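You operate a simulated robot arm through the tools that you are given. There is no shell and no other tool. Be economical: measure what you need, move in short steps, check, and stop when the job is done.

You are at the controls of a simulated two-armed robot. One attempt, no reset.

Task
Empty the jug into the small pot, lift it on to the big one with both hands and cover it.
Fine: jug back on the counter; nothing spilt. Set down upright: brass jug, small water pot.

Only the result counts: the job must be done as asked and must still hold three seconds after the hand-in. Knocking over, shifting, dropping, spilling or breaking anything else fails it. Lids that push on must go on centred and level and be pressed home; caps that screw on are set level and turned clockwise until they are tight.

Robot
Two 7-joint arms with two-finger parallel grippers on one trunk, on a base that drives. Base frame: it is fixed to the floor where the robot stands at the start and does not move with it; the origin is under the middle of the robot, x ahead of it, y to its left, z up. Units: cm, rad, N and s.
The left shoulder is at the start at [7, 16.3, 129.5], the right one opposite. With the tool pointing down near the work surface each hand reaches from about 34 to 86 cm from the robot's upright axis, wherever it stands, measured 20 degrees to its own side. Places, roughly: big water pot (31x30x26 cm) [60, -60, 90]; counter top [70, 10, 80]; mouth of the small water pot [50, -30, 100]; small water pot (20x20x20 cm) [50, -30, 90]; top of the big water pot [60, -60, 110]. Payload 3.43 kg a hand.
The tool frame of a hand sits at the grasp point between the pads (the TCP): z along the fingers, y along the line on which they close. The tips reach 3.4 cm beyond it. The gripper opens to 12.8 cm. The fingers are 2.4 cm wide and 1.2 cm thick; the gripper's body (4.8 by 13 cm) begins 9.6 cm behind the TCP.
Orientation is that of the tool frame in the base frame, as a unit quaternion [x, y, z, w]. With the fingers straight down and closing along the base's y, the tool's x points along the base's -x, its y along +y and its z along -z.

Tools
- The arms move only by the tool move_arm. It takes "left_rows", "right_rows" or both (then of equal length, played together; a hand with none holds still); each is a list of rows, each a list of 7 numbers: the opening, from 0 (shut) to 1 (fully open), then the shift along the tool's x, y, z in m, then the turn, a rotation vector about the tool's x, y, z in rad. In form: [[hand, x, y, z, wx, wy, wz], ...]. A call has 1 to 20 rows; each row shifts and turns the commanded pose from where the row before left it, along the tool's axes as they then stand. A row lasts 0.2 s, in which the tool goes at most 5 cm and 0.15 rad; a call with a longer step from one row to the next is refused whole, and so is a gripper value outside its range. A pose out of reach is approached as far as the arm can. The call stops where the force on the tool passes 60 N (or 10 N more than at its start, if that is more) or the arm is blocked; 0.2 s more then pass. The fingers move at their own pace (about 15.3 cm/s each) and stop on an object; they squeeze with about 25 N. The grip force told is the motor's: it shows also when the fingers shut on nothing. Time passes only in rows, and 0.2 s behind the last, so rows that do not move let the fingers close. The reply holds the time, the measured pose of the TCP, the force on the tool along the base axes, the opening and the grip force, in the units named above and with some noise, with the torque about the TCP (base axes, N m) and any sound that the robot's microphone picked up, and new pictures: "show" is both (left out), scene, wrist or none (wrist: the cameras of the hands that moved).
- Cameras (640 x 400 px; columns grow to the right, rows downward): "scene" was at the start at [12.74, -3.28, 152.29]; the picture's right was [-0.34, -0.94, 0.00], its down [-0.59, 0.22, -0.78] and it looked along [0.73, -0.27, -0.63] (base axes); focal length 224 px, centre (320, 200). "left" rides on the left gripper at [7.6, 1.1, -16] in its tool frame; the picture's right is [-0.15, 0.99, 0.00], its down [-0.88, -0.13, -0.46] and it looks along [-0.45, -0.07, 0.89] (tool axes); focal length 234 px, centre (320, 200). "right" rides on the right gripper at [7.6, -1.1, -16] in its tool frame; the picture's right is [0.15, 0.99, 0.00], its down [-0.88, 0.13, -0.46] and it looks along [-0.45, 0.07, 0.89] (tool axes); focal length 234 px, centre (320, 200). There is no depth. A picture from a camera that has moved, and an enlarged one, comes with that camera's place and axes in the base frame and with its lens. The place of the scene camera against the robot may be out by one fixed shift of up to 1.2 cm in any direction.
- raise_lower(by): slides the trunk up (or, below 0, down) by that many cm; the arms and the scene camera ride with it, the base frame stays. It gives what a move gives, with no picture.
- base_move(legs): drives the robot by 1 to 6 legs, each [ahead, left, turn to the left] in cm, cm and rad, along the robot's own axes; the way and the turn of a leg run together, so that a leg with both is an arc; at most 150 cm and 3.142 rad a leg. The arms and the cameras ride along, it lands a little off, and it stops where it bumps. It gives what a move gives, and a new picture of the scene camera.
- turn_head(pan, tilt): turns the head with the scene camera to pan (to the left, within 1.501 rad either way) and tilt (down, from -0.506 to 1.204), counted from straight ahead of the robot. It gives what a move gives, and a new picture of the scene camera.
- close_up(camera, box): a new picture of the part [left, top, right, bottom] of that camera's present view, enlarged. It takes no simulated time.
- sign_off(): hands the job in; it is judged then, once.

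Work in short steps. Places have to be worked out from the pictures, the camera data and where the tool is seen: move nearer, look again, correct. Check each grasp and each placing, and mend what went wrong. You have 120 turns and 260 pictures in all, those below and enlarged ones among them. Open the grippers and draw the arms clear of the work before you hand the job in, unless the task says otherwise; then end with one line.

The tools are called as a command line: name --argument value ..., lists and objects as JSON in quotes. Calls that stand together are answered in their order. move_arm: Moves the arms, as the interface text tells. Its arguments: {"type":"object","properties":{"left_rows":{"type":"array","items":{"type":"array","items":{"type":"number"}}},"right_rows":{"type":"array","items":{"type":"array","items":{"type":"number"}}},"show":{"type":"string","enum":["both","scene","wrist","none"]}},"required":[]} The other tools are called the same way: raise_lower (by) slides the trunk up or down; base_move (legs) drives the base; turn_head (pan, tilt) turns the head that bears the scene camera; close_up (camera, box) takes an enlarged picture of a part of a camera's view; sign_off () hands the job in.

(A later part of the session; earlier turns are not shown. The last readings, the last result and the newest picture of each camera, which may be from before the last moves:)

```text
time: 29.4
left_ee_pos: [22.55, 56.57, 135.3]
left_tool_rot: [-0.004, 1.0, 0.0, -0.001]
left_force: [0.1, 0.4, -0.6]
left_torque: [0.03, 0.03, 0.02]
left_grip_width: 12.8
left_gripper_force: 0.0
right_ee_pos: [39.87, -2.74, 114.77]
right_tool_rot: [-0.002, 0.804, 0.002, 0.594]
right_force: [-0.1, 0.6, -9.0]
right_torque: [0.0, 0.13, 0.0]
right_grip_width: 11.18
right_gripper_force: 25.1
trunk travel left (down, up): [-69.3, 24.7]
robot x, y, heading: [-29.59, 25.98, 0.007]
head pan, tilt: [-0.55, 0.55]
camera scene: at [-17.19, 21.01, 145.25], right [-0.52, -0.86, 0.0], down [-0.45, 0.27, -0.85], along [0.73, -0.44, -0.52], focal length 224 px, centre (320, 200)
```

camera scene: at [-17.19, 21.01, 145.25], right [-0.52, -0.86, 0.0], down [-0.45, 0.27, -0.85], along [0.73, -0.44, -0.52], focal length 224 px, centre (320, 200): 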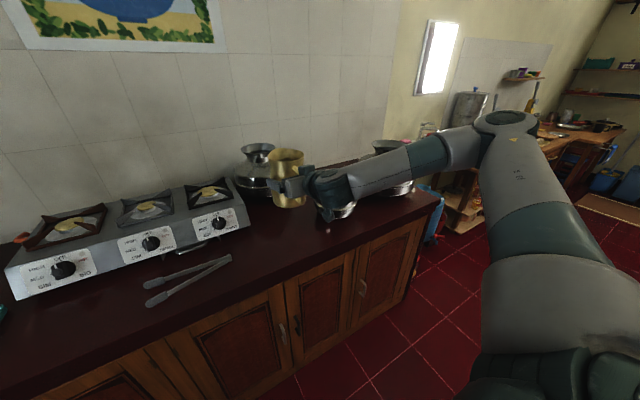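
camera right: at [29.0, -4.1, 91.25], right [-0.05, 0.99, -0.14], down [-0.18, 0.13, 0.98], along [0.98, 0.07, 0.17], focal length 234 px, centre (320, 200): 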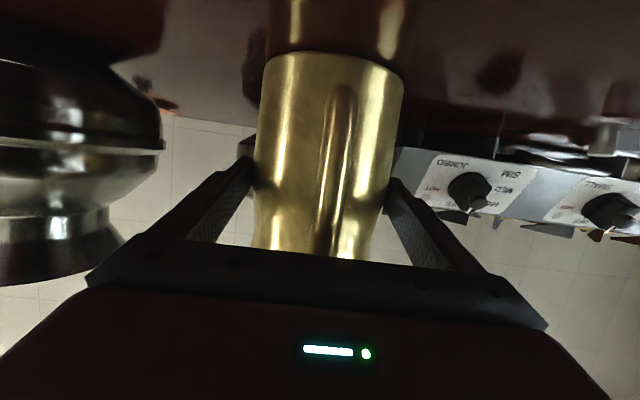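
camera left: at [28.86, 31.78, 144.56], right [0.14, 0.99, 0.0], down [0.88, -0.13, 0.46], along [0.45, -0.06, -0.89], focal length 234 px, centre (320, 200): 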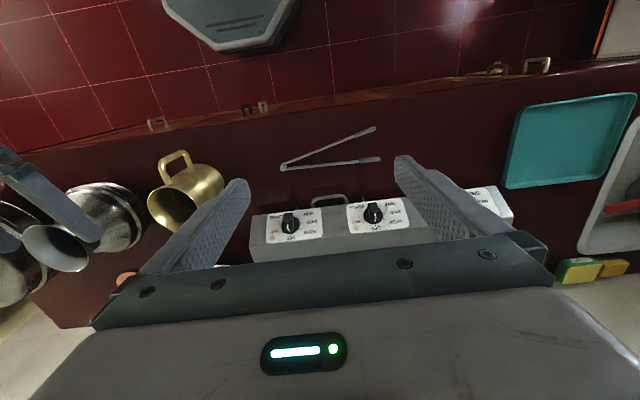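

Next: base forward 12 cm, so the steep pour will be in reach.

base_move --legs '[[12, 0, 0]]'

move_arm --right_rows '[[0, 0.003, 0, -0.0097, 0, 0, 0], [0, 0.005, 0, -0.0162, 0, 0, 0], [0, 0.005, 0, -0.0162, 0, 0, 0], [0, 0.005, 0, -0.0162, 0, 0, 0], [0, 0.005, 0, -0.0162, 0, 0, 0], [0, 0.005, 0, -0.0162, 0, 0, 0], [0, 0.001, 0, -0.004, 0, 0, 0], [0, 0, 0, 0, 0, 0, 0]]' --show "scene"

```text
time: 30.7
left_ee_pos: [34.3, 56.75, 135.34]
left_tool_rot: [-0.004, 1.0, 0.0, 0.0]
left_force: [0.2, -0.4, -0.4]
left_torque: [-0.01, 0.0, -0.02]
left_grip_width: 12.81
left_gripper_force: 0.2
right_ee_pos: [51.68, -2.87, 114.85]
right_tool_rot: [-0.003, 0.804, 0.004, 0.594]
right_force: [0.2, 0.4, -8.4]
right_torque: [0.05, 0.12, 0.01]
right_grip_width: 11.19
right_gripper_force: 24.9
trunk travel left (down, up): [-69.3, 24.7]
robot x, y, heading: [-17.9, 26.29, 0.006]
head pan, tilt: [-0.55, 0.55]
camera scene: at [-5.4, 21.03, 145.27], right [-0.52, -0.86, 0.0], down [-0.45, 0.27, -0.85], along [0.73, -0.44, -0.52], focal length 224 px, centre (320, 200)
```

scene: 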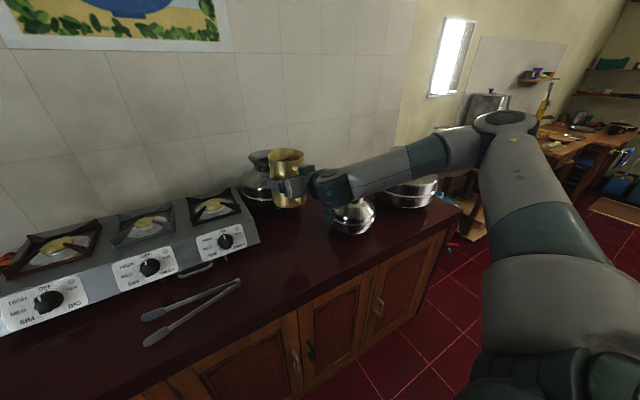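

```text
time: 32.5
left_ee_pos: [34.36, 56.59, 135.33]
left_tool_rot: [-0.004, 1.0, 0.0, -0.001]
left_force: [0.2, -0.7, 0.6]
left_torque: [0.02, -0.05, 0.04]
left_grip_width: 12.78
left_gripper_force: 0.0
right_ee_pos: [42.87, -2.88, 114.85]
right_tool_rot: [-0.002, 0.804, 0.002, 0.594]
right_force: [0.6, -0.5, -7.9]
right_torque: [0.03, 0.11, 0.02]
right_grip_width: 11.21
right_gripper_force: 24.8
right hand out of reach, approached as far as the arm can: row 6, 7
trunk travel left (down, up): [-69.3, 24.7]
robot x, y, heading: [-17.75, 25.82, 0.007]
head pan, tilt: [-0.55, 0.55]
camera scene: at [-5.29, 21.04, 145.25], right [-0.52, -0.86, 0.0], down [-0.45, 0.27, -0.85], along [0.73, -0.44, -0.52], focal length 224 px, centre (320, 200)
```

scene: 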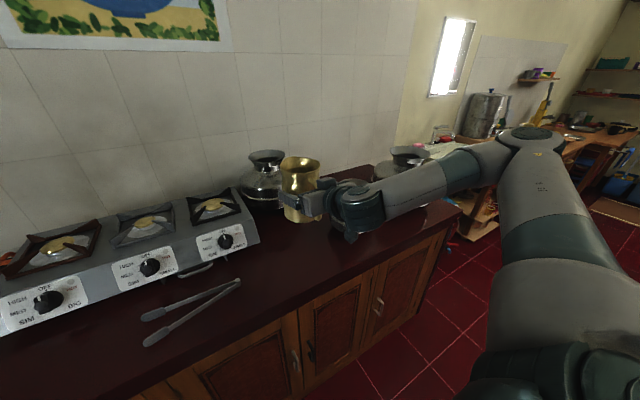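

Jug bottom is about z=106, above the pot's rim. I'll slide the base right 27 cm to bring the jug in front of and above the pot.

base_move --legs '[[0, -14, 0]]'

base_move --legs '[[0, -13, 0]]'

turn_head --pan -0.5 --tilt 0.6

close_up --camera "scene" --box '[240, 120, 480, 270]'

close_up --camera "right" --box '[0, 0, 640, 400]'

```text
time: 33.8
left_ee_pos: [34.43, 43.03, 135.32]
left_tool_rot: [-0.005, 1.0, -0.001, -0.001]
left_force: [-0.2, 0.1, -0.7]
left_torque: [-0.01, -0.02, 0.01]
left_grip_width: 12.8
left_gripper_force: 0.2
right_ee_pos: [42.92, -16.44, 114.94]
right_tool_rot: [-0.004, 0.805, 0.003, 0.594]
right_force: [0.8, 0.8, -7.3]
right_torque: [-0.01, 0.13, -0.04]
right_grip_width: 11.2
right_gripper_force: 25.6
trunk travel left (down, up): [-69.3, 24.7]
robot x, y, heading: [-17.49, 12.22, 0.004]
head pan, tilt: [-0.55, 0.55]
camera scene: at [-5.18, 7.29, 145.26], right [-0.51, -0.86, 0.0], down [-0.45, 0.27, -0.85], along [0.73, -0.44, -0.52], focal length 224 px, centre (320, 200)
```

scene: 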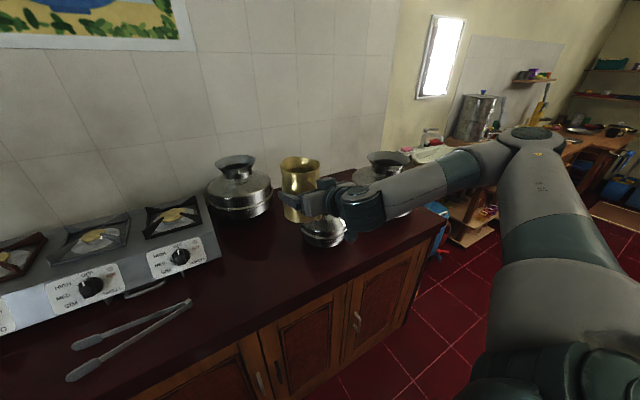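

```text
time: 35.1
left_ee_pos: [34.53, 29.66, 135.35]
left_tool_rot: [-0.005, 1.0, -0.001, -0.001]
left_force: [0.4, 0.9, -0.2]
left_torque: [-0.02, 0.03, 0.0]
left_grip_width: 12.81
left_gripper_force: 0.1
right_ee_pos: [43.1, -29.66, 114.83]
right_tool_rot: [-0.005, 0.805, 0.004, 0.594]
right_force: [0.0, -0.5, -8.3]
right_torque: [-0.03, 0.11, 0.0]
right_grip_width: 11.2
right_gripper_force: 25.3
trunk travel left (down, up): [-69.3, 24.7]
robot x, y, heading: [-17.29, -1.18, 0.008]
head pan, tilt: [-0.55, 0.55]
camera scene: at [-5.07, -6.02, 145.26], right [-0.52, -0.86, 0.0], down [-0.45, 0.27, -0.85], along [0.73, -0.44, -0.52], focal length 224 px, centre (320, 200)
```

scene: 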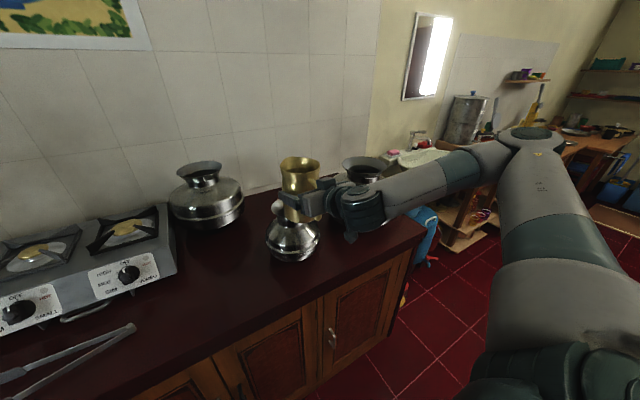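

```text
time: 35.7
left_ee_pos: [34.49, 29.59, 135.33]
left_tool_rot: [-0.006, 1.0, 0.0, -0.002]
left_force: [-0.4, -0.2, -0.6]
left_torque: [0.03, -0.03, 0.01]
left_grip_width: 12.81
left_gripper_force: 0.0
right_ee_pos: [43.08, -29.81, 114.8]
right_tool_rot: [-0.004, 0.805, 0.003, 0.594]
right_force: [0.3, -0.4, -8.3]
right_torque: [0.01, 0.13, 0.01]
right_grip_width: 11.22
right_gripper_force: 24.6
trunk travel left (down, up): [-69.3, 24.7]
robot x, y, heading: [-17.43, -1.41, 0.007]
head pan, tilt: [-0.499, 0.6]
camera scene: at [-4.97, -5.72, 144.8], right [-0.47, -0.88, 0.0], down [-0.5, 0.27, -0.82], along [0.73, -0.39, -0.57], focal length 224 px, centre (320, 200)
```

scene: 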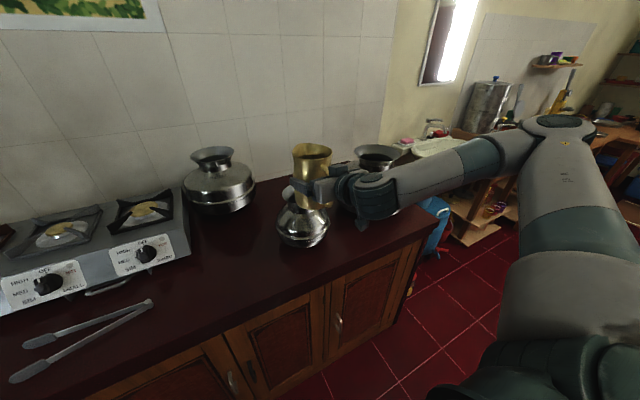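

```text
2.67 times, centred on (360, 195) of scene
camera zoom: at [-4.97, -5.72, 144.8], right [-0.47, -0.88, 0.0], down [-0.5, 0.27, -0.82], along [0.73, -0.39, -0.57], focal length 596 px, centre (213, 213)
```

zoom: 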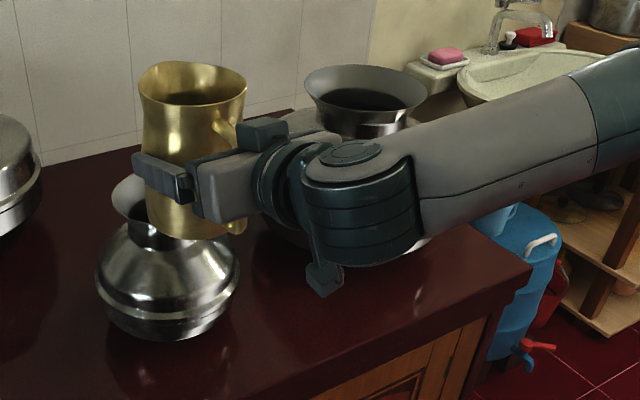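

```text
1.00 times, centred on (320, 200) of right
camera zoom: at [25.57, -31.18, 112.26], right [-0.06, 0.99, -0.14], down [-0.18, 0.13, 0.98], along [0.98, 0.08, 0.17], focal length 234 px, centre (320, 200)
```

zoom: 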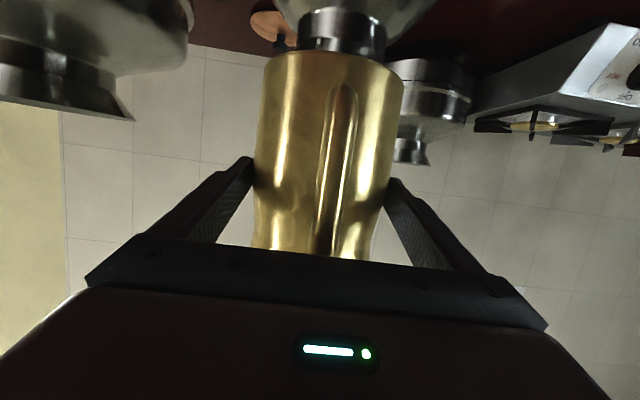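

Pot axis is about 0.6 cm left (+y) of the jug axis, and the spout tip is about 1 cm short of the mouth centre. I'll make the first 15° of tilt, which shouldn't pour yet, and check.

move_arm --right_rows '[[0, -0.0007, 0.0017, -0.0058, 0, 0.0873, 0], [0, -0.0002, 0.0017, -0.0058, 0, 0.0873, 0], [0, 0.0003, 0.0017, -0.0058, 0, 0.0873, 0], [0, 0, 0, 0, 0, 0, 0]]' --show "both"

close_up --camera "scene" --box '[240, 120, 400, 220]'

```text
time: 36.7
left_ee_pos: [34.58, 29.65, 135.4]
left_tool_rot: [-0.005, 1.0, -0.001, -0.001]
left_force: [-0.4, -0.5, 0.0]
left_torque: [-0.04, -0.01, -0.02]
left_grip_width: 12.8
left_gripper_force: 0.0
right_ee_pos: [41.64, -29.36, 115.67]
right_tool_rot: [-0.004, 0.875, 0.003, 0.484]
right_force: [0.1, 0.2, -9.1]
right_torque: [-0.01, 0.07, -0.01]
right_grip_width: 11.18
right_gripper_force: 25.0
trunk travel left (down, up): [-69.3, 24.7]
robot x, y, heading: [-17.78, -0.95, 0.008]
head pan, tilt: [-0.499, 0.6]
camera scene: at [-4.95, -5.71, 144.8], right [-0.47, -0.88, 0.0], down [-0.5, 0.27, -0.82], along [0.73, -0.39, -0.57], focal length 224 px, centre (320, 200)
camera right: at [24.0, -30.73, 117.72], right [-0.09, 0.99, -0.12], down [0.08, 0.13, 0.99], along [0.99, 0.08, -0.09], focal length 234 px, centre (320, 200)
```

scene: 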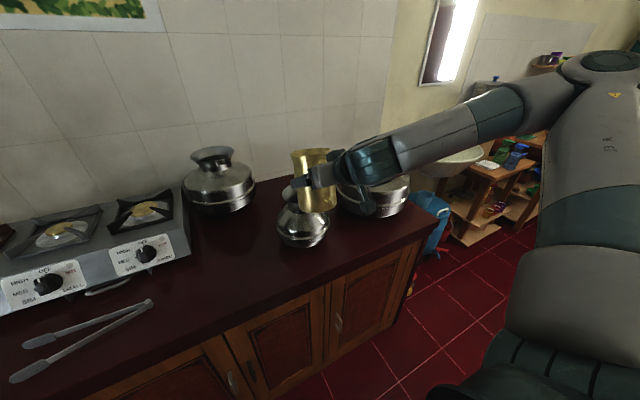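
right: 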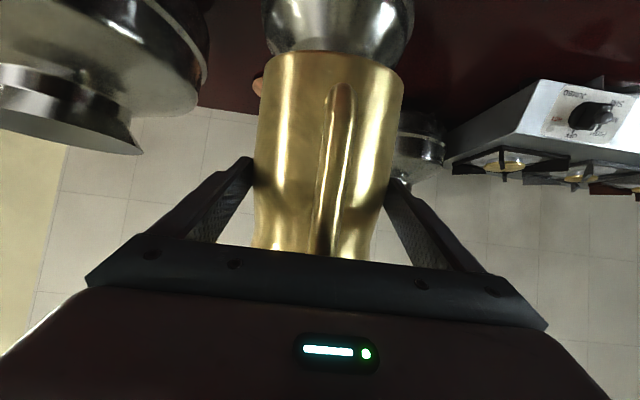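

```text
4.00 times, centred on (320, 170) of scene
camera zoom: at [-4.95, -5.71, 144.8], right [-0.47, -0.88, 0.0], down [-0.5, 0.27, -0.82], along [0.73, -0.39, -0.57], focal length 894 px, centre (320, 320)
```

zoom: 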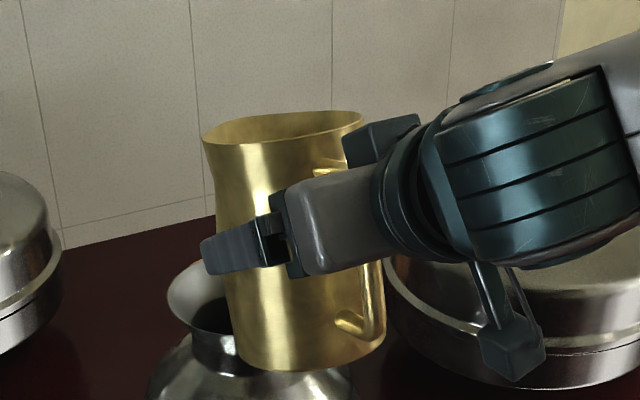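

Tracks well. Next 15° of tilt while lowering toward the mouth.

move_arm --right_rows '[[0, 0.0109, 0, 0.0027, 0, 0.0873, 0], [0, 0.0106, 0, 0.0036, 0, 0.0873, 0], [0, 0.0103, 0, 0.0046, 0, 0.0873, 0], [0, 0, 0, 0, 0, 0, 0], [0, 0, 0, 0, 0, 0, 0]]' --show "wrist"

close_up --camera "scene" --box '[240, 120, 400, 220]'

```text
time: 37.9
left_ee_pos: [34.55, 29.54, 135.29]
left_tool_rot: [-0.005, 1.0, 0.001, -0.001]
left_force: [0.3, 0.3, -0.3]
left_torque: [-0.02, 0.02, 0.0]
left_grip_width: 12.81
left_gripper_force: 0.2
right_ee_pos: [40.32, -29.43, 112.26]
right_tool_rot: [-0.004, 0.931, 0.002, 0.365]
right_force: [0.2, -0.2, -8.9]
right_torque: [-0.04, 0.04, -0.03]
right_grip_width: 11.21
right_gripper_force: 25.0
trunk travel left (down, up): [-69.3, 24.7]
robot x, y, heading: [-17.41, -1.06, 0.012]
head pan, tilt: [-0.499, 0.6]
camera right: at [23.98, -30.73, 118.81], right [-0.12, 0.99, -0.1], down [0.33, 0.13, 0.93], along [0.94, 0.08, -0.35], focal length 234 px, centre (320, 200)
```

right: 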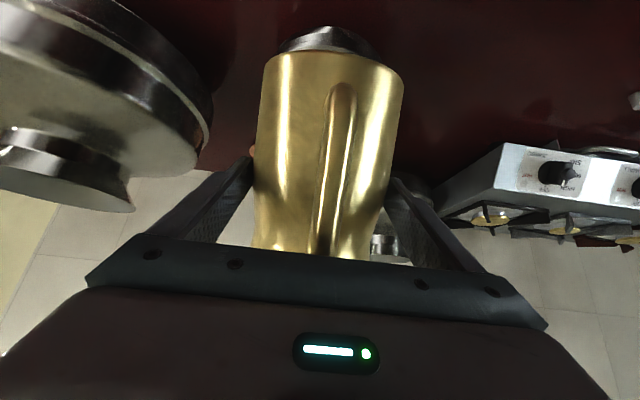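

```text
4.00 times, centred on (320, 170) of scene
camera zoom: at [-4.95, -5.71, 144.8], right [-0.47, -0.88, 0.0], down [-0.5, 0.27, -0.82], along [0.73, -0.39, -0.57], focal length 894 px, centre (320, 320)
```

zoom: 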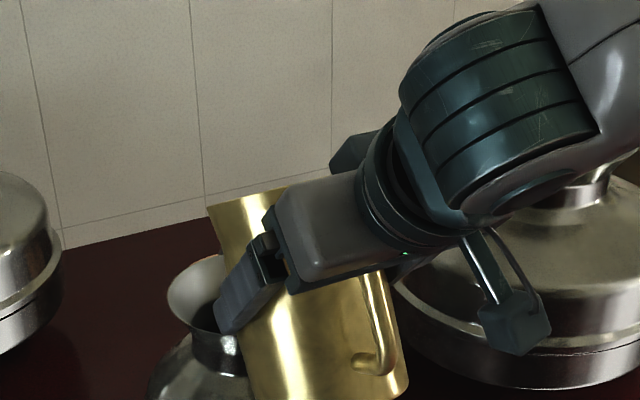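

Weight unchanged, so nothing has flowed yet, and the geometry matches my model. Now I'll tilt slowly through 45°.

move_arm --right_rows '[[0, 0.0005, 0, 0.0009, 0, 0.0436, 0], [0, 0.0005, 0, 0.0009, 0, 0.0436, 0], [0, 0.0005, 0, 0.0009, 0, 0.0436, 0], [0, 0, 0, 0, 0, 0, 0], [0, 0.0005, 0, 0.0009, 0, 0.0436, 0], [0, 0.0005, 0, 0.0009, 0, 0.0436, 0], [0, 0.0005, 0, 0.0009, 0, 0.0436, 0], [0, 0, 0, 0, 0, 0, 0], [0, 0, 0, 0, 0, 0, 0], [0, 0, 0, 0, 0, 0, 0]]' --show "none"

close_up --camera "scene" --box '[240, 120, 400, 220]'

```text
time: 40.1
left_ee_pos: [34.48, 29.61, 135.39]
left_tool_rot: [-0.005, 1.0, 0.0, -0.001]
left_force: [-0.3, -0.8, 0.3]
left_torque: [0.01, -0.03, -0.01]
left_grip_width: 12.82
left_gripper_force: 0.0
right_ee_pos: [40.53, -29.37, 111.7]
right_tool_rot: [-0.005, 0.97, 0.001, 0.241]
right_force: [0.9, 0.3, -8.2]
right_torque: [0.01, -0.05, 0.0]
right_grip_width: 11.21
right_gripper_force: 25.0
trunk travel left (down, up): [-69.3, 24.7]
robot x, y, heading: [-17.46, -1.28, 0.01]
head pan, tilt: [-0.499, 0.6]
```

```text
4.00 times, centred on (320, 170) of scene
camera zoom: at [-4.97, -5.69, 144.8], right [-0.47, -0.88, 0.0], down [-0.5, 0.27, -0.82], along [0.73, -0.39, -0.57], focal length 894 px, centre (320, 320)
```

zoom: 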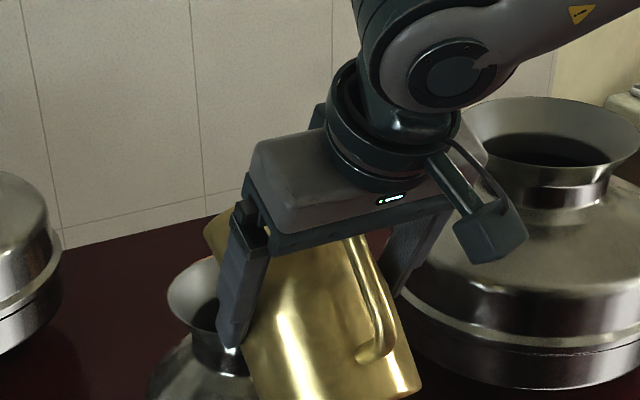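

Jug tilts firmly with the hand. Continuing to 60°.

move_arm --right_rows '[[0, -0.0013, 0, -0.0008, 0, 0.0436, 0], [0, -0.0013, 0, -0.0008, 0, 0.0436, 0], [0, -0.0013, 0, -0.0008, 0, 0.0436, 0], [0, 0, 0, 0, 0, 0, 0], [0, -0.0013, 0, -0.0008, 0, 0.0436, 0], [0, -0.0013, 0, -0.0008, 0, 0.0436, 0], [0, -0.0013, 0, -0.0008, 0, 0.0436, 0], [0, 0, 0, 0, 0, 0, 0], [0, 0, 0, 0, 0, 0, 0], [0, 0, 0, 0, 0, 0, 0]]' --show "none"

close_up --camera "scene" --box '[240, 120, 400, 220]'

```text
time: 42.3
left_ee_pos: [34.54, 29.7, 135.34]
left_tool_rot: [-0.005, 1.0, 0.001, -0.001]
left_force: [0.8, -0.4, -0.4]
left_torque: [-0.04, 0.0, -0.03]
left_grip_width: 12.79
left_gripper_force: 0.1
right_ee_pos: [41.05, -29.28, 112.48]
right_tool_rot: [-0.006, 0.994, 0.001, 0.113]
right_force: [-0.1, 0.6, -6.3]
right_torque: [0.0, -0.08, 0.0]
right_grip_width: 11.2
right_gripper_force: 24.6
trunk travel left (down, up): [-69.3, 24.7]
robot x, y, heading: [-17.53, -1.39, 0.01]
head pan, tilt: [-0.499, 0.6]
```

```text
4.00 times, centred on (320, 170) of scene
camera zoom: at [-4.99, -5.67, 144.8], right [-0.47, -0.88, 0.0], down [-0.5, 0.27, -0.82], along [0.73, -0.39, -0.57], focal length 894 px, centre (320, 320)
```

zoom: 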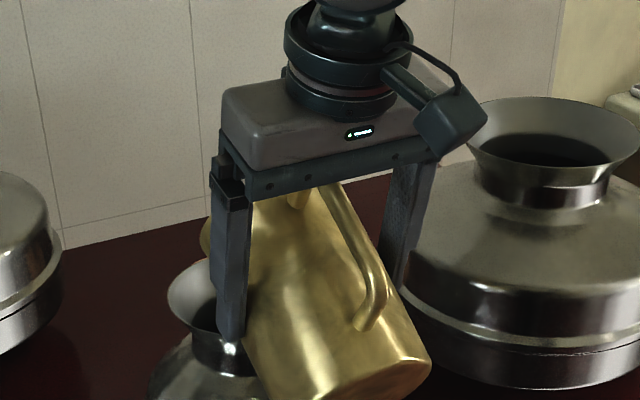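

Force fell to about 6.3 N: it's pouring and I see no spill. Continuing to 75°, keeping the spout tip in place.

move_arm --right_rows '[[0, -0.0029, 0, -0.0025, 0, 0.0436, 0], [0, -0.0029, 0, -0.0025, 0, 0.0436, 0], [0, -0.0028, 0, -0.0026, 0, 0.0436, 0], [0, 0, 0, 0, 0, 0, 0], [0, -0.0026, 0, -0.0028, 0, 0.0436, 0], [0, -0.0025, 0, -0.0029, 0, 0.0436, 0], [0, -0.0025, 0, -0.003, 0, 0.0436, 0], [0, 0, 0, 0, 0, 0, 0], [0, 0, 0, 0, 0, 0, 0], [0, 0, 0, 0, 0, 0, 0]]' --show "wrist"

close_up --camera "scene" --box '[240, 120, 400, 220]'

```text
time: 44.5
left_ee_pos: [34.4, 29.56, 135.4]
left_tool_rot: [-0.005, 1.0, -0.001, 0.001]
left_force: [-0.1, 0.8, -0.2]
left_torque: [0.02, -0.02, 0.01]
left_grip_width: 12.8
left_gripper_force: 0.0
right_ee_pos: [42.44, -29.38, 114.41]
right_tool_rot: [-0.007, 1.0, 0.0, -0.018]
right_force: [0.1, 0.7, -3.4]
right_torque: [-0.02, -0.06, -0.02]
right_grip_width: 11.19
right_gripper_force: 24.8
trunk travel left (down, up): [-69.3, 24.7]
robot x, y, heading: [-17.11, -1.0, 0.01]
head pan, tilt: [-0.499, 0.6]
camera right: at [35.46, -30.53, 130.58], right [-0.16, 0.99, 0.01], down [0.9, 0.14, 0.42], along [0.42, 0.07, -0.91], focal length 234 px, centre (320, 200)
```

right: 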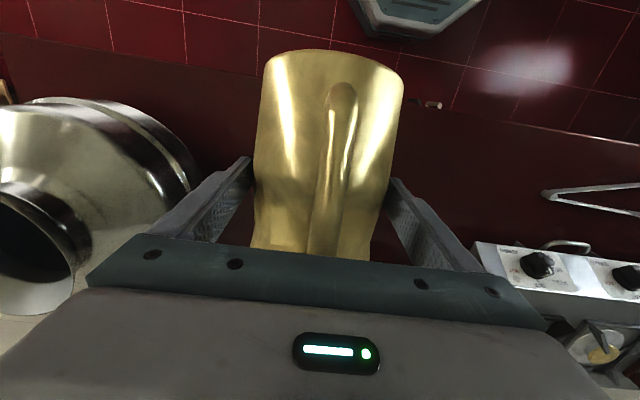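

```text
4.00 times, centred on (320, 170) of scene
camera zoom: at [-5.01, -5.66, 144.8], right [-0.47, -0.88, 0.0], down [-0.5, 0.27, -0.82], along [0.73, -0.39, -0.57], focal length 894 px, centre (320, 320)
```

zoom: 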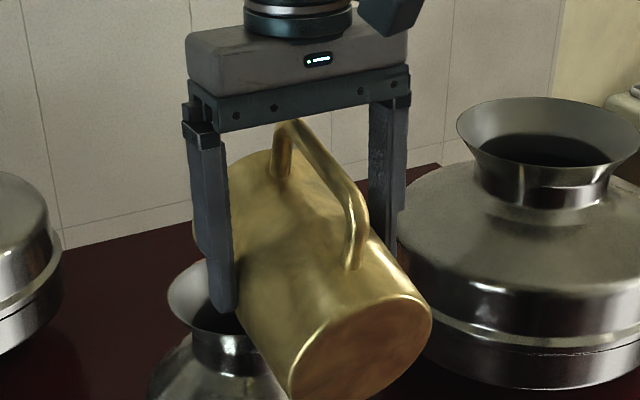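

Down to 3.4 N and pouring cleanly. On to 90°.

move_arm --right_rows '[[0, -0.0033, 0, -0.004, 0, 0.0436, 0], [0, -0.0031, 0, -0.0041, 0, 0.0436, 0], [0, -0.0029, 0, -0.0042, 0, 0.0436, 0], [0, 0, 0, 0, 0, 0, 0], [0, -0.0027, 0, -0.0044, 0, 0.0436, 0], [0, -0.0025, 0, -0.0045, 0, 0.0436, 0], [0, -0.0023, 0, -0.0046, 0, 0.0436, 0], [0, 0, 0, 0, 0, 0, 0], [0, 0, 0, 0, 0, 0, 0], [0, 0, 0, 0, 0, 0, 0]]' --show "none"

close_up --camera "scene" --box '[240, 120, 400, 220]'

```text
time: 46.7
left_ee_pos: [34.46, 29.74, 135.26]
left_tool_rot: [-0.005, 1.0, 0.0, 0.0]
left_force: [-1.4, 0.0, 0.2]
left_torque: [0.0, -0.01, -0.01]
left_grip_width: 12.8
left_gripper_force: 0.1
right_ee_pos: [44.51, -29.3, 116.52]
right_tool_rot: [-0.006, 0.989, 0.0, -0.149]
right_force: [0.3, 0.1, -3.0]
right_torque: [0.0, -0.05, -0.04]
right_grip_width: 11.21
right_gripper_force: 24.9
trunk travel left (down, up): [-69.3, 24.7]
robot x, y, heading: [-17.9, -1.17, 0.007]
head pan, tilt: [-0.499, 0.6]
```

```text
4.00 times, centred on (320, 170) of scene
camera zoom: at [-5.01, -5.66, 144.8], right [-0.47, -0.88, 0.0], down [-0.5, 0.27, -0.82], along [0.73, -0.39, -0.57], focal length 894 px, centre (320, 320)
```

zoom: 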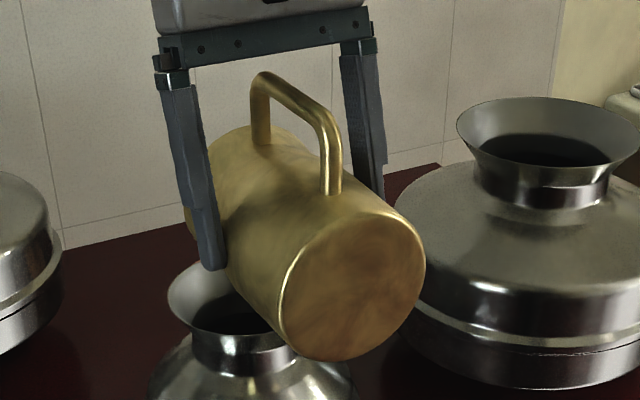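

Now to 115° to drain it completely.

move_arm --right_rows '[[0, -0.0044, 0, -0.0046, 0, 0.0545, 0], [0, -0.0041, 0, -0.0048, 0, 0.0545, 0], [0, -0.0038, 0, -0.005, 0, 0.0545, 0], [0, -0.0035, 0, -0.0053, 0, 0.0545, 0], [0, -0.0032, 0, -0.0054, 0, 0.0545, 0], [0, -0.003, 0, -0.0056, 0, 0.0545, 0], [0, -0.0026, 0, -0.0058, 0, 0.0545, 0], [0, -0.0022, 0, -0.0059, 0, 0.0545, 0], [0, 0, 0, 0, 0, 0, 0], [0, 0, 0, 0, 0, 0, 0], [0, 0, 0, 0, 0, 0, 0], [0, 0, 0, 0, 0, 0, 0]]' --show "wrist"

close_up --camera "scene" --box '[240, 120, 400, 220]'

```text
time: 49.3
left_ee_pos: [34.48, 29.63, 135.28]
left_tool_rot: [-0.005, 1.0, -0.001, 0.0]
left_force: [1.4, 0.5, -0.1]
left_torque: [0.01, 0.05, 0.01]
left_grip_width: 12.83
left_gripper_force: 0.0
right_ee_pos: [38.98, -31.19, 112.12]
right_tool_rot: [-0.005, 0.934, -0.001, -0.357]
right_force: [0.0, -0.5, -3.1]
right_torque: [-0.01, -0.08, -0.01]
right_grip_width: 11.19
right_gripper_force: 25.4
right hand out of reach, approached as far as the arm can: row 2, 3, 4, 5, 6, 7, 8
trunk travel left (down, up): [-69.3, 24.7]
robot x, y, heading: [-17.57, -1.21, 0.005]
head pan, tilt: [-0.499, 0.6]
camera right: at [44.01, -32.36, 129.06], right [-0.12, 0.99, 0.1], down [0.96, 0.14, -0.25], along [-0.26, 0.07, -0.96], focal length 234 px, centre (320, 200)
```

right: 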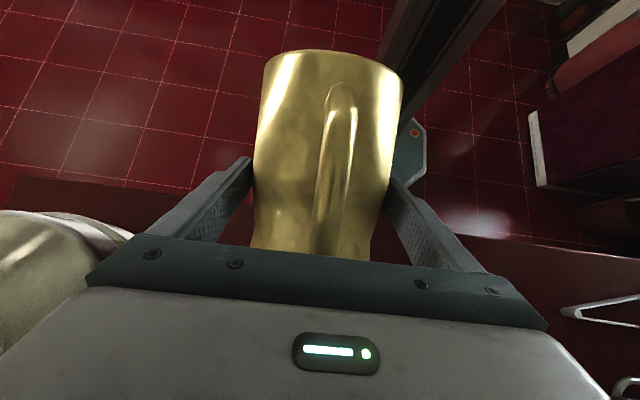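

```text
4.00 times, centred on (320, 170) of scene
camera zoom: at [-5.03, -5.66, 144.81], right [-0.47, -0.88, 0.0], down [-0.5, 0.27, -0.82], along [0.73, -0.39, -0.57], focal length 894 px, centre (320, 320)
```

zoom: 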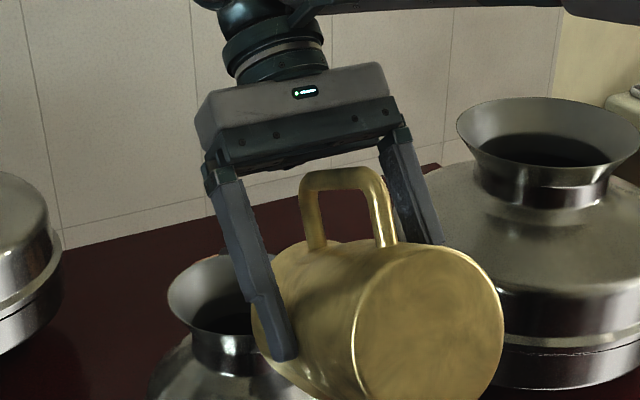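

Reach ran short, so the hand drew back. The jug reads about 3.1 N, the same as at 90°, and nothing touched. I'll raise the trunk and drive the base to put the spout back over the mouth, then check for drips.

raise_lower --by 7

base_move --legs '[[10, 1.8, 0]]'

close_up --camera "scene" --box '[200, 120, 440, 270]'

close_up --camera "right" --box '[0, 0, 640, 400]'

```text
time: 50.4
left_ee_pos: [34.41, 29.63, 142.28]
left_tool_rot: [-0.005, 1.0, -0.001, 0.0]
left_force: [0.6, 0.3, -0.5]
left_torque: [0.01, 0.01, -0.02]
left_grip_width: 12.8
left_gripper_force: 0.2
right_ee_pos: [38.93, -31.31, 119.0]
right_tool_rot: [-0.005, 0.934, -0.001, -0.357]
right_force: [-0.2, 0.5, -3.3]
right_torque: [-0.03, -0.07, -0.01]
right_grip_width: 11.17
right_gripper_force: 24.6
trunk travel left (down, up): [-76.3, 17.7]
robot x, y, heading: [-17.68, -1.22, 0.009]
head pan, tilt: [-0.499, 0.6]
```

```text
time: 51.6
left_ee_pos: [44.04, 31.49, 142.44]
left_tool_rot: [-0.005, 1.0, 0.0, 0.001]
left_force: [0.1, 0.3, 0.1]
left_torque: [-0.02, -0.02, -0.01]
left_grip_width: 12.83
left_gripper_force: 0.0
right_ee_pos: [48.73, -29.42, 119.22]
right_tool_rot: [-0.005, 0.934, -0.001, -0.356]
right_force: [-0.9, 0.0, -2.3]
right_torque: [0.03, -0.08, -0.01]
right_grip_width: 11.18
right_gripper_force: 24.8
trunk travel left (down, up): [-76.3, 17.7]
robot x, y, heading: [-7.57, 0.65, 0.011]
head pan, tilt: [-0.499, 0.6]
camera scene: at [4.66, -3.85, 151.84], right [-0.47, -0.88, 0.0], down [-0.5, 0.27, -0.83], along [0.73, -0.39, -0.56], focal length 224 px, centre (320, 200)
```

scene: 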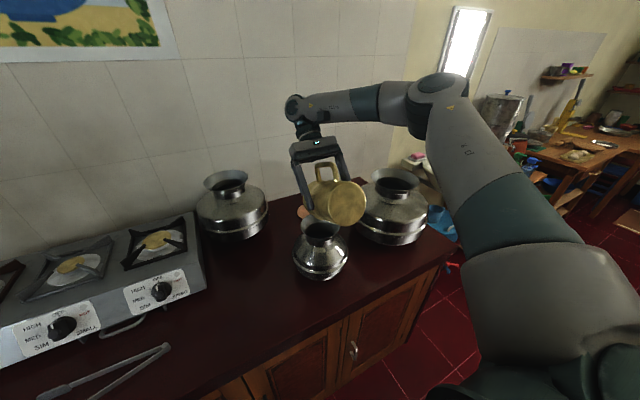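

```text
2.67 times, centred on (320, 195) of scene
camera zoom: at [4.66, -3.85, 151.84], right [-0.47, -0.88, 0.0], down [-0.5, 0.27, -0.83], along [0.73, -0.39, -0.56], focal length 596 px, centre (320, 213)
```

zoom: 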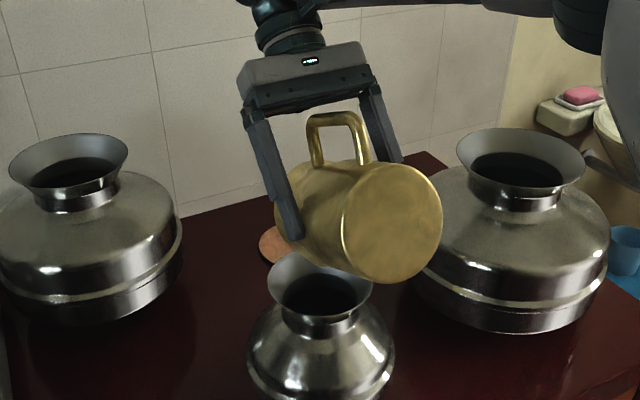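

```text
1.00 times, centred on (320, 200) of right
camera zoom: at [53.71, -30.57, 136.18], right [-0.12, 0.99, 0.1], down [0.96, 0.14, -0.25], along [-0.26, 0.07, -0.96], focal length 234 px, centre (320, 200)
```

zoom: 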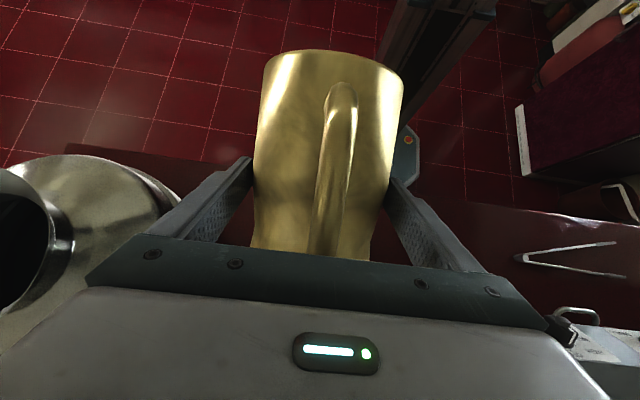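

Spout is back over the mouth with no drips on the counter. I'll tilt a little more and let it drain.

move_arm --right_rows '[[0, -0.0055, 0, -0.005, 0, 0.08, 0], [0, -0.0055, 0, -0.005, 0, 0.08, 0], [0, 0, 0, 0, 0, 0, 0], [0, 0, 0, 0, 0, 0, 0], [0, 0, 0, 0, 0, 0, 0], [0, 0, 0, 0, 0, 0, 0], [0, 0, 0, 0, 0, 0, 0], [0, 0, 0, 0, 0, 0, 0], [0, 0, 0, 0, 0, 0, 0], [0, 0, 0, 0, 0, 0, 0]]' --show "none"

close_up --camera "scene" --box '[200, 120, 440, 270]'

```text
time: 53.8
left_ee_pos: [44.34, 31.52, 142.4]
left_tool_rot: [-0.005, 1.0, 0.0, 0.0]
left_force: [-0.2, 0.0, 0.8]
left_torque: [0.02, 0.02, -0.01]
left_grip_width: 12.79
left_gripper_force: 0.1
right_ee_pos: [45.44, -29.99, 116.94]
right_tool_rot: [-0.004, 0.903, 0.0, -0.429]
right_force: [0.1, -0.6, -2.8]
right_torque: [0.0, -0.06, -0.01]
right_grip_width: 11.19
right_gripper_force: 24.5
right hand out of reach, approached as far as the arm can: row 1, 2
trunk travel left (down, up): [-76.3, 17.7]
robot x, y, heading: [-7.83, 0.91, 0.005]
head pan, tilt: [-0.499, 0.6]
```

```text
2.67 times, centred on (320, 195) of scene
camera zoom: at [4.86, -3.8, 151.81], right [-0.47, -0.88, 0.0], down [-0.5, 0.27, -0.82], along [0.73, -0.39, -0.57], focal length 596 px, centre (320, 213)
```

zoom: 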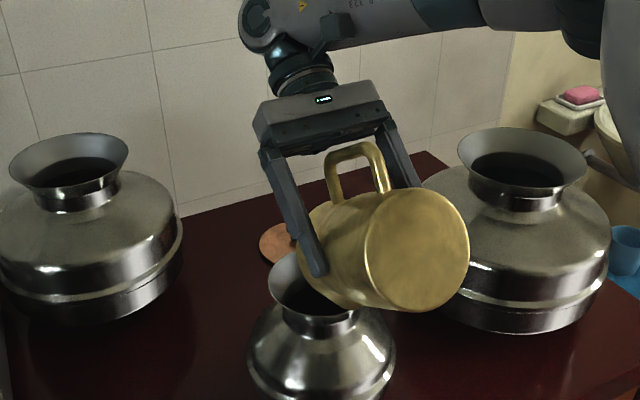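

The jug is empty (about 3 N). I'll raise it clear, then drive back and left toward its old spot.

raise_lower --by 6

base_move --legs '[[-22, 0, 0], [0, 25.5, 0]]'

```text
time: 54.8
left_ee_pos: [44.41, 31.44, 148.36]
left_tool_rot: [-0.005, 1.0, 0.0, 0.001]
left_force: [-0.2, 0.5, 0.4]
left_torque: [0.01, 0.02, -0.01]
left_grip_width: 12.83
left_gripper_force: 0.0
right_ee_pos: [45.51, -29.96, 122.82]
right_tool_rot: [-0.004, 0.903, 0.0, -0.43]
right_force: [0.4, 0.0, -3.5]
right_torque: [0.02, -0.08, -0.01]
right_grip_width: 11.19
right_gripper_force: 25.6
trunk travel left (down, up): [-82.3, 11.7]
robot x, y, heading: [-7.85, 0.84, 0.007]
head pan, tilt: [-0.499, 0.6]
```

```text
time: 57.9
left_ee_pos: [22.05, 56.51, 148.44]
left_tool_rot: [-0.003, 1.0, 0.001, -0.001]
left_force: [-0.1, -0.3, 0.1]
left_torque: [0.0, 0.03, -0.01]
left_grip_width: 12.81
left_gripper_force: 0.0
right_ee_pos: [22.88, -4.73, 122.76]
right_tool_rot: [-0.003, 0.903, 0.001, -0.429]
right_force: [-1.0, -0.1, -3.2]
right_torque: [0.03, -0.07, -0.03]
right_grip_width: 11.18
right_gripper_force: 24.9
trunk travel left (down, up): [-82.3, 11.7]
robot x, y, heading: [-30.21, 26.38, 0.003]
head pan, tilt: [-0.499, 0.6]
camera scene: at [-17.58, 21.56, 157.8], right [-0.48, -0.88, 0.0], down [-0.5, 0.27, -0.82], along [0.73, -0.39, -0.57], focal length 224 px, centre (320, 200)
```

scene: 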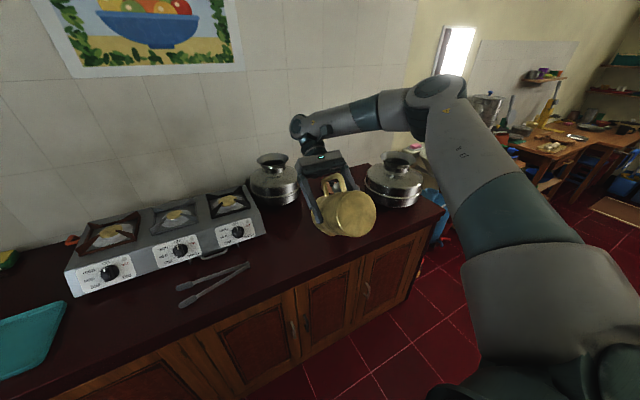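

Now I'll rotate the jug back upright in free air while extending forward.

move_arm --right_rows '[[0, -0.005, 0.0012, -0.0114, 0, -0.1439, 0], [0, -0.0066, 0.0012, -0.0106, 0, -0.1439, 0], [0, -0.0081, 0.0012, -0.0095, 0, -0.1439, 0], [0, -0.0093, 0.0012, -0.0082, 0, -0.1439, 0], [0, -0.0104, 0.0012, -0.0068, 0, -0.1439, 0], [0, -0.0113, 0.0012, -0.0053, 0, -0.1439, 0], [0, -0.0119, 0.0012, -0.0036, 0, -0.1439, 0], [0, -0.0123, 0.0012, -0.0018, 0, -0.1439, 0], [0, -0.0124, 0.0012, 0, 0, -0.1439, 0], [0, -0.0123, 0.0012, 0.0017, 0, -0.1439, 0], [0, -0.012, 0.0012, 0.0035, 0, -0.1439, 0], [0, -0.0113, 0.0012, 0.0052, 0, -0.1439, 0], [0, -0.0105, 0.0012, 0.0067, 0, -0.1439, 0], [0, -0.0094, 0.0012, 0.0082, 0, -0.1439, 0], [0, -0.0081, 0.0012, 0.0094, 0, -0.1439, 0], [0, 0, 0, 0, 0, 0, 0]]' --show "both"

```text
time: 61.3
left_ee_pos: [22.18, 56.71, 148.43]
left_tool_rot: [-0.002, 1.0, 0.001, 0.0]
left_force: [-0.6, -0.8, -0.5]
left_torque: [-0.01, 0.02, 0.0]
left_grip_width: 12.8
left_gripper_force: 0.1
right_ee_pos: [40.95, -3.0, 127.74]
right_tool_rot: [0.0, 0.806, 0.003, 0.593]
right_force: [-0.4, -0.5, -3.0]
right_torque: [0.0, 0.03, 0.01]
right_grip_width: 11.22
right_gripper_force: 25.1
trunk travel left (down, up): [-82.3, 11.7]
robot x, y, heading: [-30.3, 26.42, 0.002]
head pan, tilt: [-0.499, 0.6]
camera scene: at [-17.47, 21.6, 157.8], right [-0.48, -0.88, 0.0], down [-0.5, 0.27, -0.82], along [0.73, -0.39, -0.57], focal length 224 px, centre (320, 200)
camera right: at [23.43, -4.19, 125.19], right [-0.05, 0.99, -0.14], down [-0.17, 0.13, 0.98], along [0.98, 0.07, 0.17], focal length 234 px, centre (320, 200)
```

scene: 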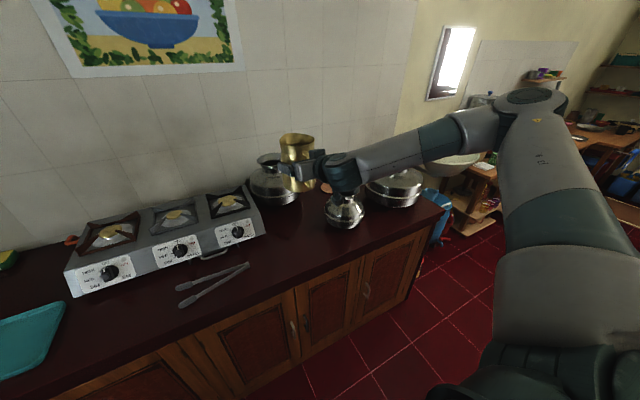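
right: 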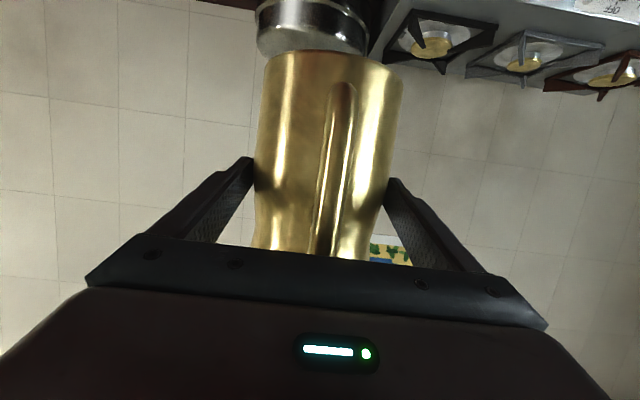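

Upright again and unchanged in the grip. I'll move over its old place and lower with the trunk.

move_arm --right_rows '[[0, -0.004, 0, 0.0127, 0, 0, 0], [0, -0.004, 0, 0.0127, 0, 0, 0], [0, -0.004, 0, 0.0127, 0, 0, 0], [0, 0, 0, 0, 0, 0, 0]]' --show "none"

raise_lower --by -28

close_up --camera "scene" --box '[220, 110, 420, 235]'

```text
time: 62.3
left_ee_pos: [22.05, 56.87, 148.3]
left_tool_rot: [-0.002, 1.0, 0.001, 0.0]
left_force: [1.0, -0.1, -0.1]
left_torque: [0.0, -0.05, -0.01]
left_grip_width: 12.82
left_gripper_force: 0.1
right_ee_pos: [44.94, -2.79, 127.74]
right_tool_rot: [0.0, 0.805, 0.002, 0.593]
right_force: [0.7, -0.6, -4.2]
right_torque: [-0.02, 0.06, 0.0]
right_grip_width: 11.22
right_gripper_force: 25.2
trunk travel left (down, up): [-82.3, 11.7]
robot x, y, heading: [-29.96, 26.45, 0.002]
head pan, tilt: [-0.499, 0.6]
```

```text
time: 65.2
left_ee_pos: [22.05, 56.88, 120.42]
left_tool_rot: [-0.002, 1.0, 0.0, -0.001]
left_force: [0.0, -0.6, -0.6]
left_torque: [-0.03, -0.04, -0.01]
left_grip_width: 12.79
left_gripper_force: 0.1
right_ee_pos: [44.87, -2.74, 99.83]
right_tool_rot: [-0.001, 0.805, 0.002, 0.593]
right_force: [0.4, 0.8, -2.6]
right_torque: [0.02, 0.06, 0.0]
right_grip_width: 11.19
right_gripper_force: 25.2
trunk travel left (down, up): [-54.3, 39.7]
robot x, y, heading: [-29.75, 26.69, -0.002]
head pan, tilt: [-0.499, 0.6]
```

```text
3.20 times, centred on (320, 172) of scene
camera zoom: at [-17.55, 21.81, 129.81], right [-0.48, -0.88, 0.0], down [-0.5, 0.27, -0.82], along [0.73, -0.39, -0.57], focal length 716 px, centre (320, 288)
```

zoom: 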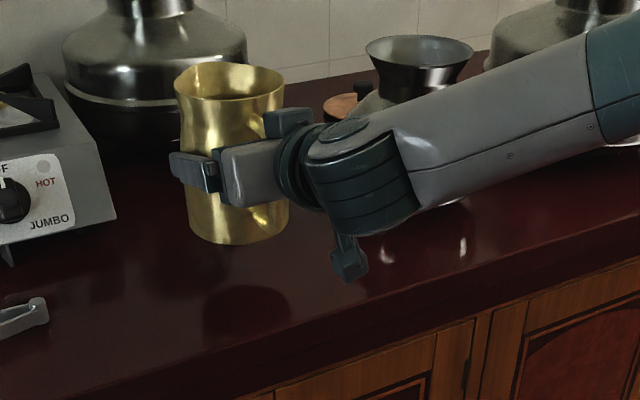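

Lowering near contact.

raise_lower --by -5.6

raise_lower --by -0.3

raise_lower --by -0.2

```text
time: 66.1
left_ee_pos: [22.1, 56.85, 114.78]
left_tool_rot: [-0.002, 1.0, 0.0, 0.0]
left_force: [0.5, -0.2, -0.1]
left_torque: [0.03, -0.01, 0.02]
left_grip_width: 12.77
left_gripper_force: 0.0
right_ee_pos: [44.75, -2.84, 94.3]
right_tool_rot: [-0.001, 0.805, 0.003, 0.593]
right_force: [-0.3, 0.4, -3.0]
right_torque: [0.0, 0.06, -0.02]
right_grip_width: 11.22
right_gripper_force: 25.1
trunk travel left (down, up): [-48.7, 45.3]
robot x, y, heading: [-29.97, 26.11, 0.007]
head pan, tilt: [-0.499, 0.6]
```

```text
time: 66.7
left_ee_pos: [22.07, 56.97, 114.47]
left_tool_rot: [-0.002, 1.0, 0.001, 0.0]
left_force: [-0.2, 0.0, -0.5]
left_torque: [0.01, -0.03, -0.02]
left_grip_width: 12.8
left_gripper_force: 0.0
right_ee_pos: [44.79, -2.76, 94.02]
right_tool_rot: [0.0, 0.805, 0.002, 0.593]
right_force: [-0.4, -0.4, -3.2]
right_torque: [-0.04, 0.0, 0.01]
right_grip_width: 11.21
right_gripper_force: 25.0
trunk travel left (down, up): [-48.4, 45.6]
robot x, y, heading: [-30.07, 26.18, -0.0]
head pan, tilt: [-0.499, 0.6]
```

```text
time: 67.2
left_ee_pos: [21.91, 56.87, 114.32]
left_tool_rot: [-0.003, 1.0, -0.001, 0.0]
left_force: [-0.1, 0.3, -0.6]
left_torque: [-0.02, -0.01, 0.02]
left_grip_width: 12.79
left_gripper_force: 0.1
right_ee_pos: [44.8, -2.75, 93.94]
right_tool_rot: [-0.002, 0.804, 0.003, 0.594]
right_force: [1.4, -1.5, 7.0]
right_torque: [-0.25, 0.1, 0.04]
right_grip_width: 11.21
right_gripper_force: 24.9
trunk travel left (down, up): [-48.2, 45.8]
robot x, y, heading: [-29.67, 26.49, 0.005]
head pan, tilt: [-0.499, 0.6]
```

Contact: the force turned to +7 N. I'll open the gripper.

move_arm --right_rows '[[0.9, 0, 0, 0, 0, 0, 0], [1, 0, 0, 0, 0, 0, 0], [1, 0, 0, 0, 0, 0, 0]]' --show "wrist"

close_up --camera "scene" --box '[220, 110, 420, 235]'

```text
time: 68.0
left_ee_pos: [22.02, 56.82, 114.23]
left_tool_rot: [-0.003, 1.0, 0.0, 0.0]
left_force: [0.9, 0.0, 0.6]
left_torque: [-0.02, 0.01, 0.02]
left_grip_width: 12.8
left_gripper_force: 0.0
right_ee_pos: [44.89, -2.66, 93.8]
right_tool_rot: [-0.001, 0.805, 0.002, 0.593]
right_force: [-0.5, 0.4, 0.3]
right_torque: [-0.03, 0.01, -0.03]
right_grip_width: 12.79
right_gripper_force: 0.1
trunk travel left (down, up): [-48.2, 45.8]
robot x, y, heading: [-29.92, 26.34, 0.002]
head pan, tilt: [-0.499, 0.6]
camera right: at [27.37, -3.94, 91.28], right [-0.05, 0.99, -0.14], down [-0.17, 0.13, 0.98], along [0.98, 0.07, 0.17], focal length 234 px, centre (320, 200)
```

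right: 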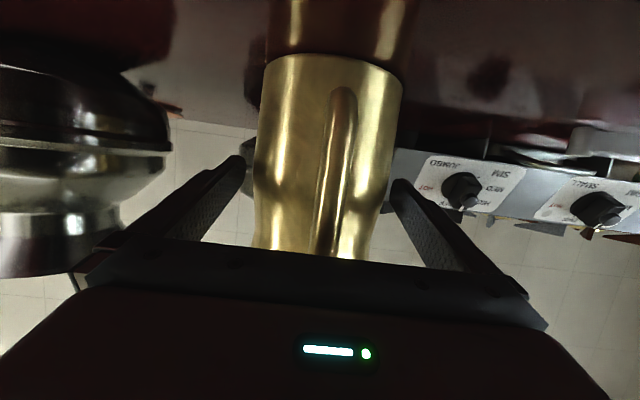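

```text
3.20 times, centred on (320, 172) of scene
camera zoom: at [-17.58, 21.83, 123.71], right [-0.48, -0.88, 0.0], down [-0.5, 0.27, -0.82], along [0.73, -0.39, -0.57], focal length 716 px, centre (320, 288)
```

zoom: 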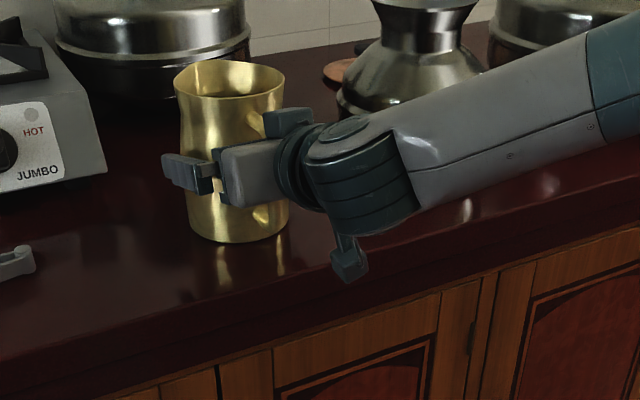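

Jug stands upright. I'll recentre the hand by 0.4 cm and withdraw straight back.

move_arm --right_rows '[[1, 0, 0.004, 0, 0, 0, 0], [1, 0.0058, 0, -0.019, 0, 0, 0], [1, 0.0058, 0, -0.019, 0, 0, 0], [1, 0.0058, 0, -0.019, 0, 0, 0], [1, 0, 0, 0, 0, 0, 0]]' --show "none"

base_move --legs '[[-12, 0, 0]]'

raise_lower --by 45

```text
time: 69.2
left_ee_pos: [22.09, 56.91, 114.32]
left_tool_rot: [-0.002, 1.0, -0.001, 0.0]
left_force: [-0.5, -0.9, 0.3]
left_torque: [-0.02, 0.02, 0.0]
left_grip_width: 12.78
left_gripper_force: 0.1
right_ee_pos: [38.95, -2.33, 93.78]
right_tool_rot: [0.0, 0.806, 0.001, 0.592]
right_force: [0.6, -0.5, 0.1]
right_torque: [0.04, 0.01, 0.01]
right_grip_width: 12.77
right_gripper_force: 0.1
trunk travel left (down, up): [-48.2, 45.8]
robot x, y, heading: [-29.68, 26.65, 0.006]
head pan, tilt: [-0.499, 0.6]
```

```text
time: 70.4
left_ee_pos: [10.1, 56.84, 114.22]
left_tool_rot: [-0.003, 1.0, 0.0, 0.001]
left_force: [0.2, -1.3, 0.4]
left_torque: [0.01, -0.04, -0.01]
left_grip_width: 12.82
left_gripper_force: 0.0
right_ee_pos: [26.97, -2.37, 93.83]
right_tool_rot: [-0.001, 0.805, 0.003, 0.593]
right_force: [-0.2, -0.1, -0.2]
right_torque: [-0.02, 0.0, 0.0]
right_grip_width: 12.8
right_gripper_force: 0.1
trunk travel left (down, up): [-48.2, 45.8]
robot x, y, heading: [-41.97, 26.41, 0.003]
head pan, tilt: [-0.499, 0.6]
camera scene: at [-29.48, 21.79, 123.72], right [-0.47, -0.88, 0.0], down [-0.5, 0.27, -0.83], along [0.73, -0.39, -0.56], focal length 224 px, centre (320, 200)
```

scene: 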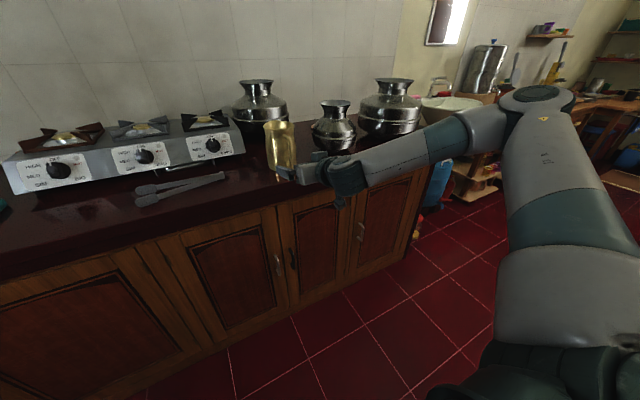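

```text
refused: 45 is not a number from -40 to 40
```

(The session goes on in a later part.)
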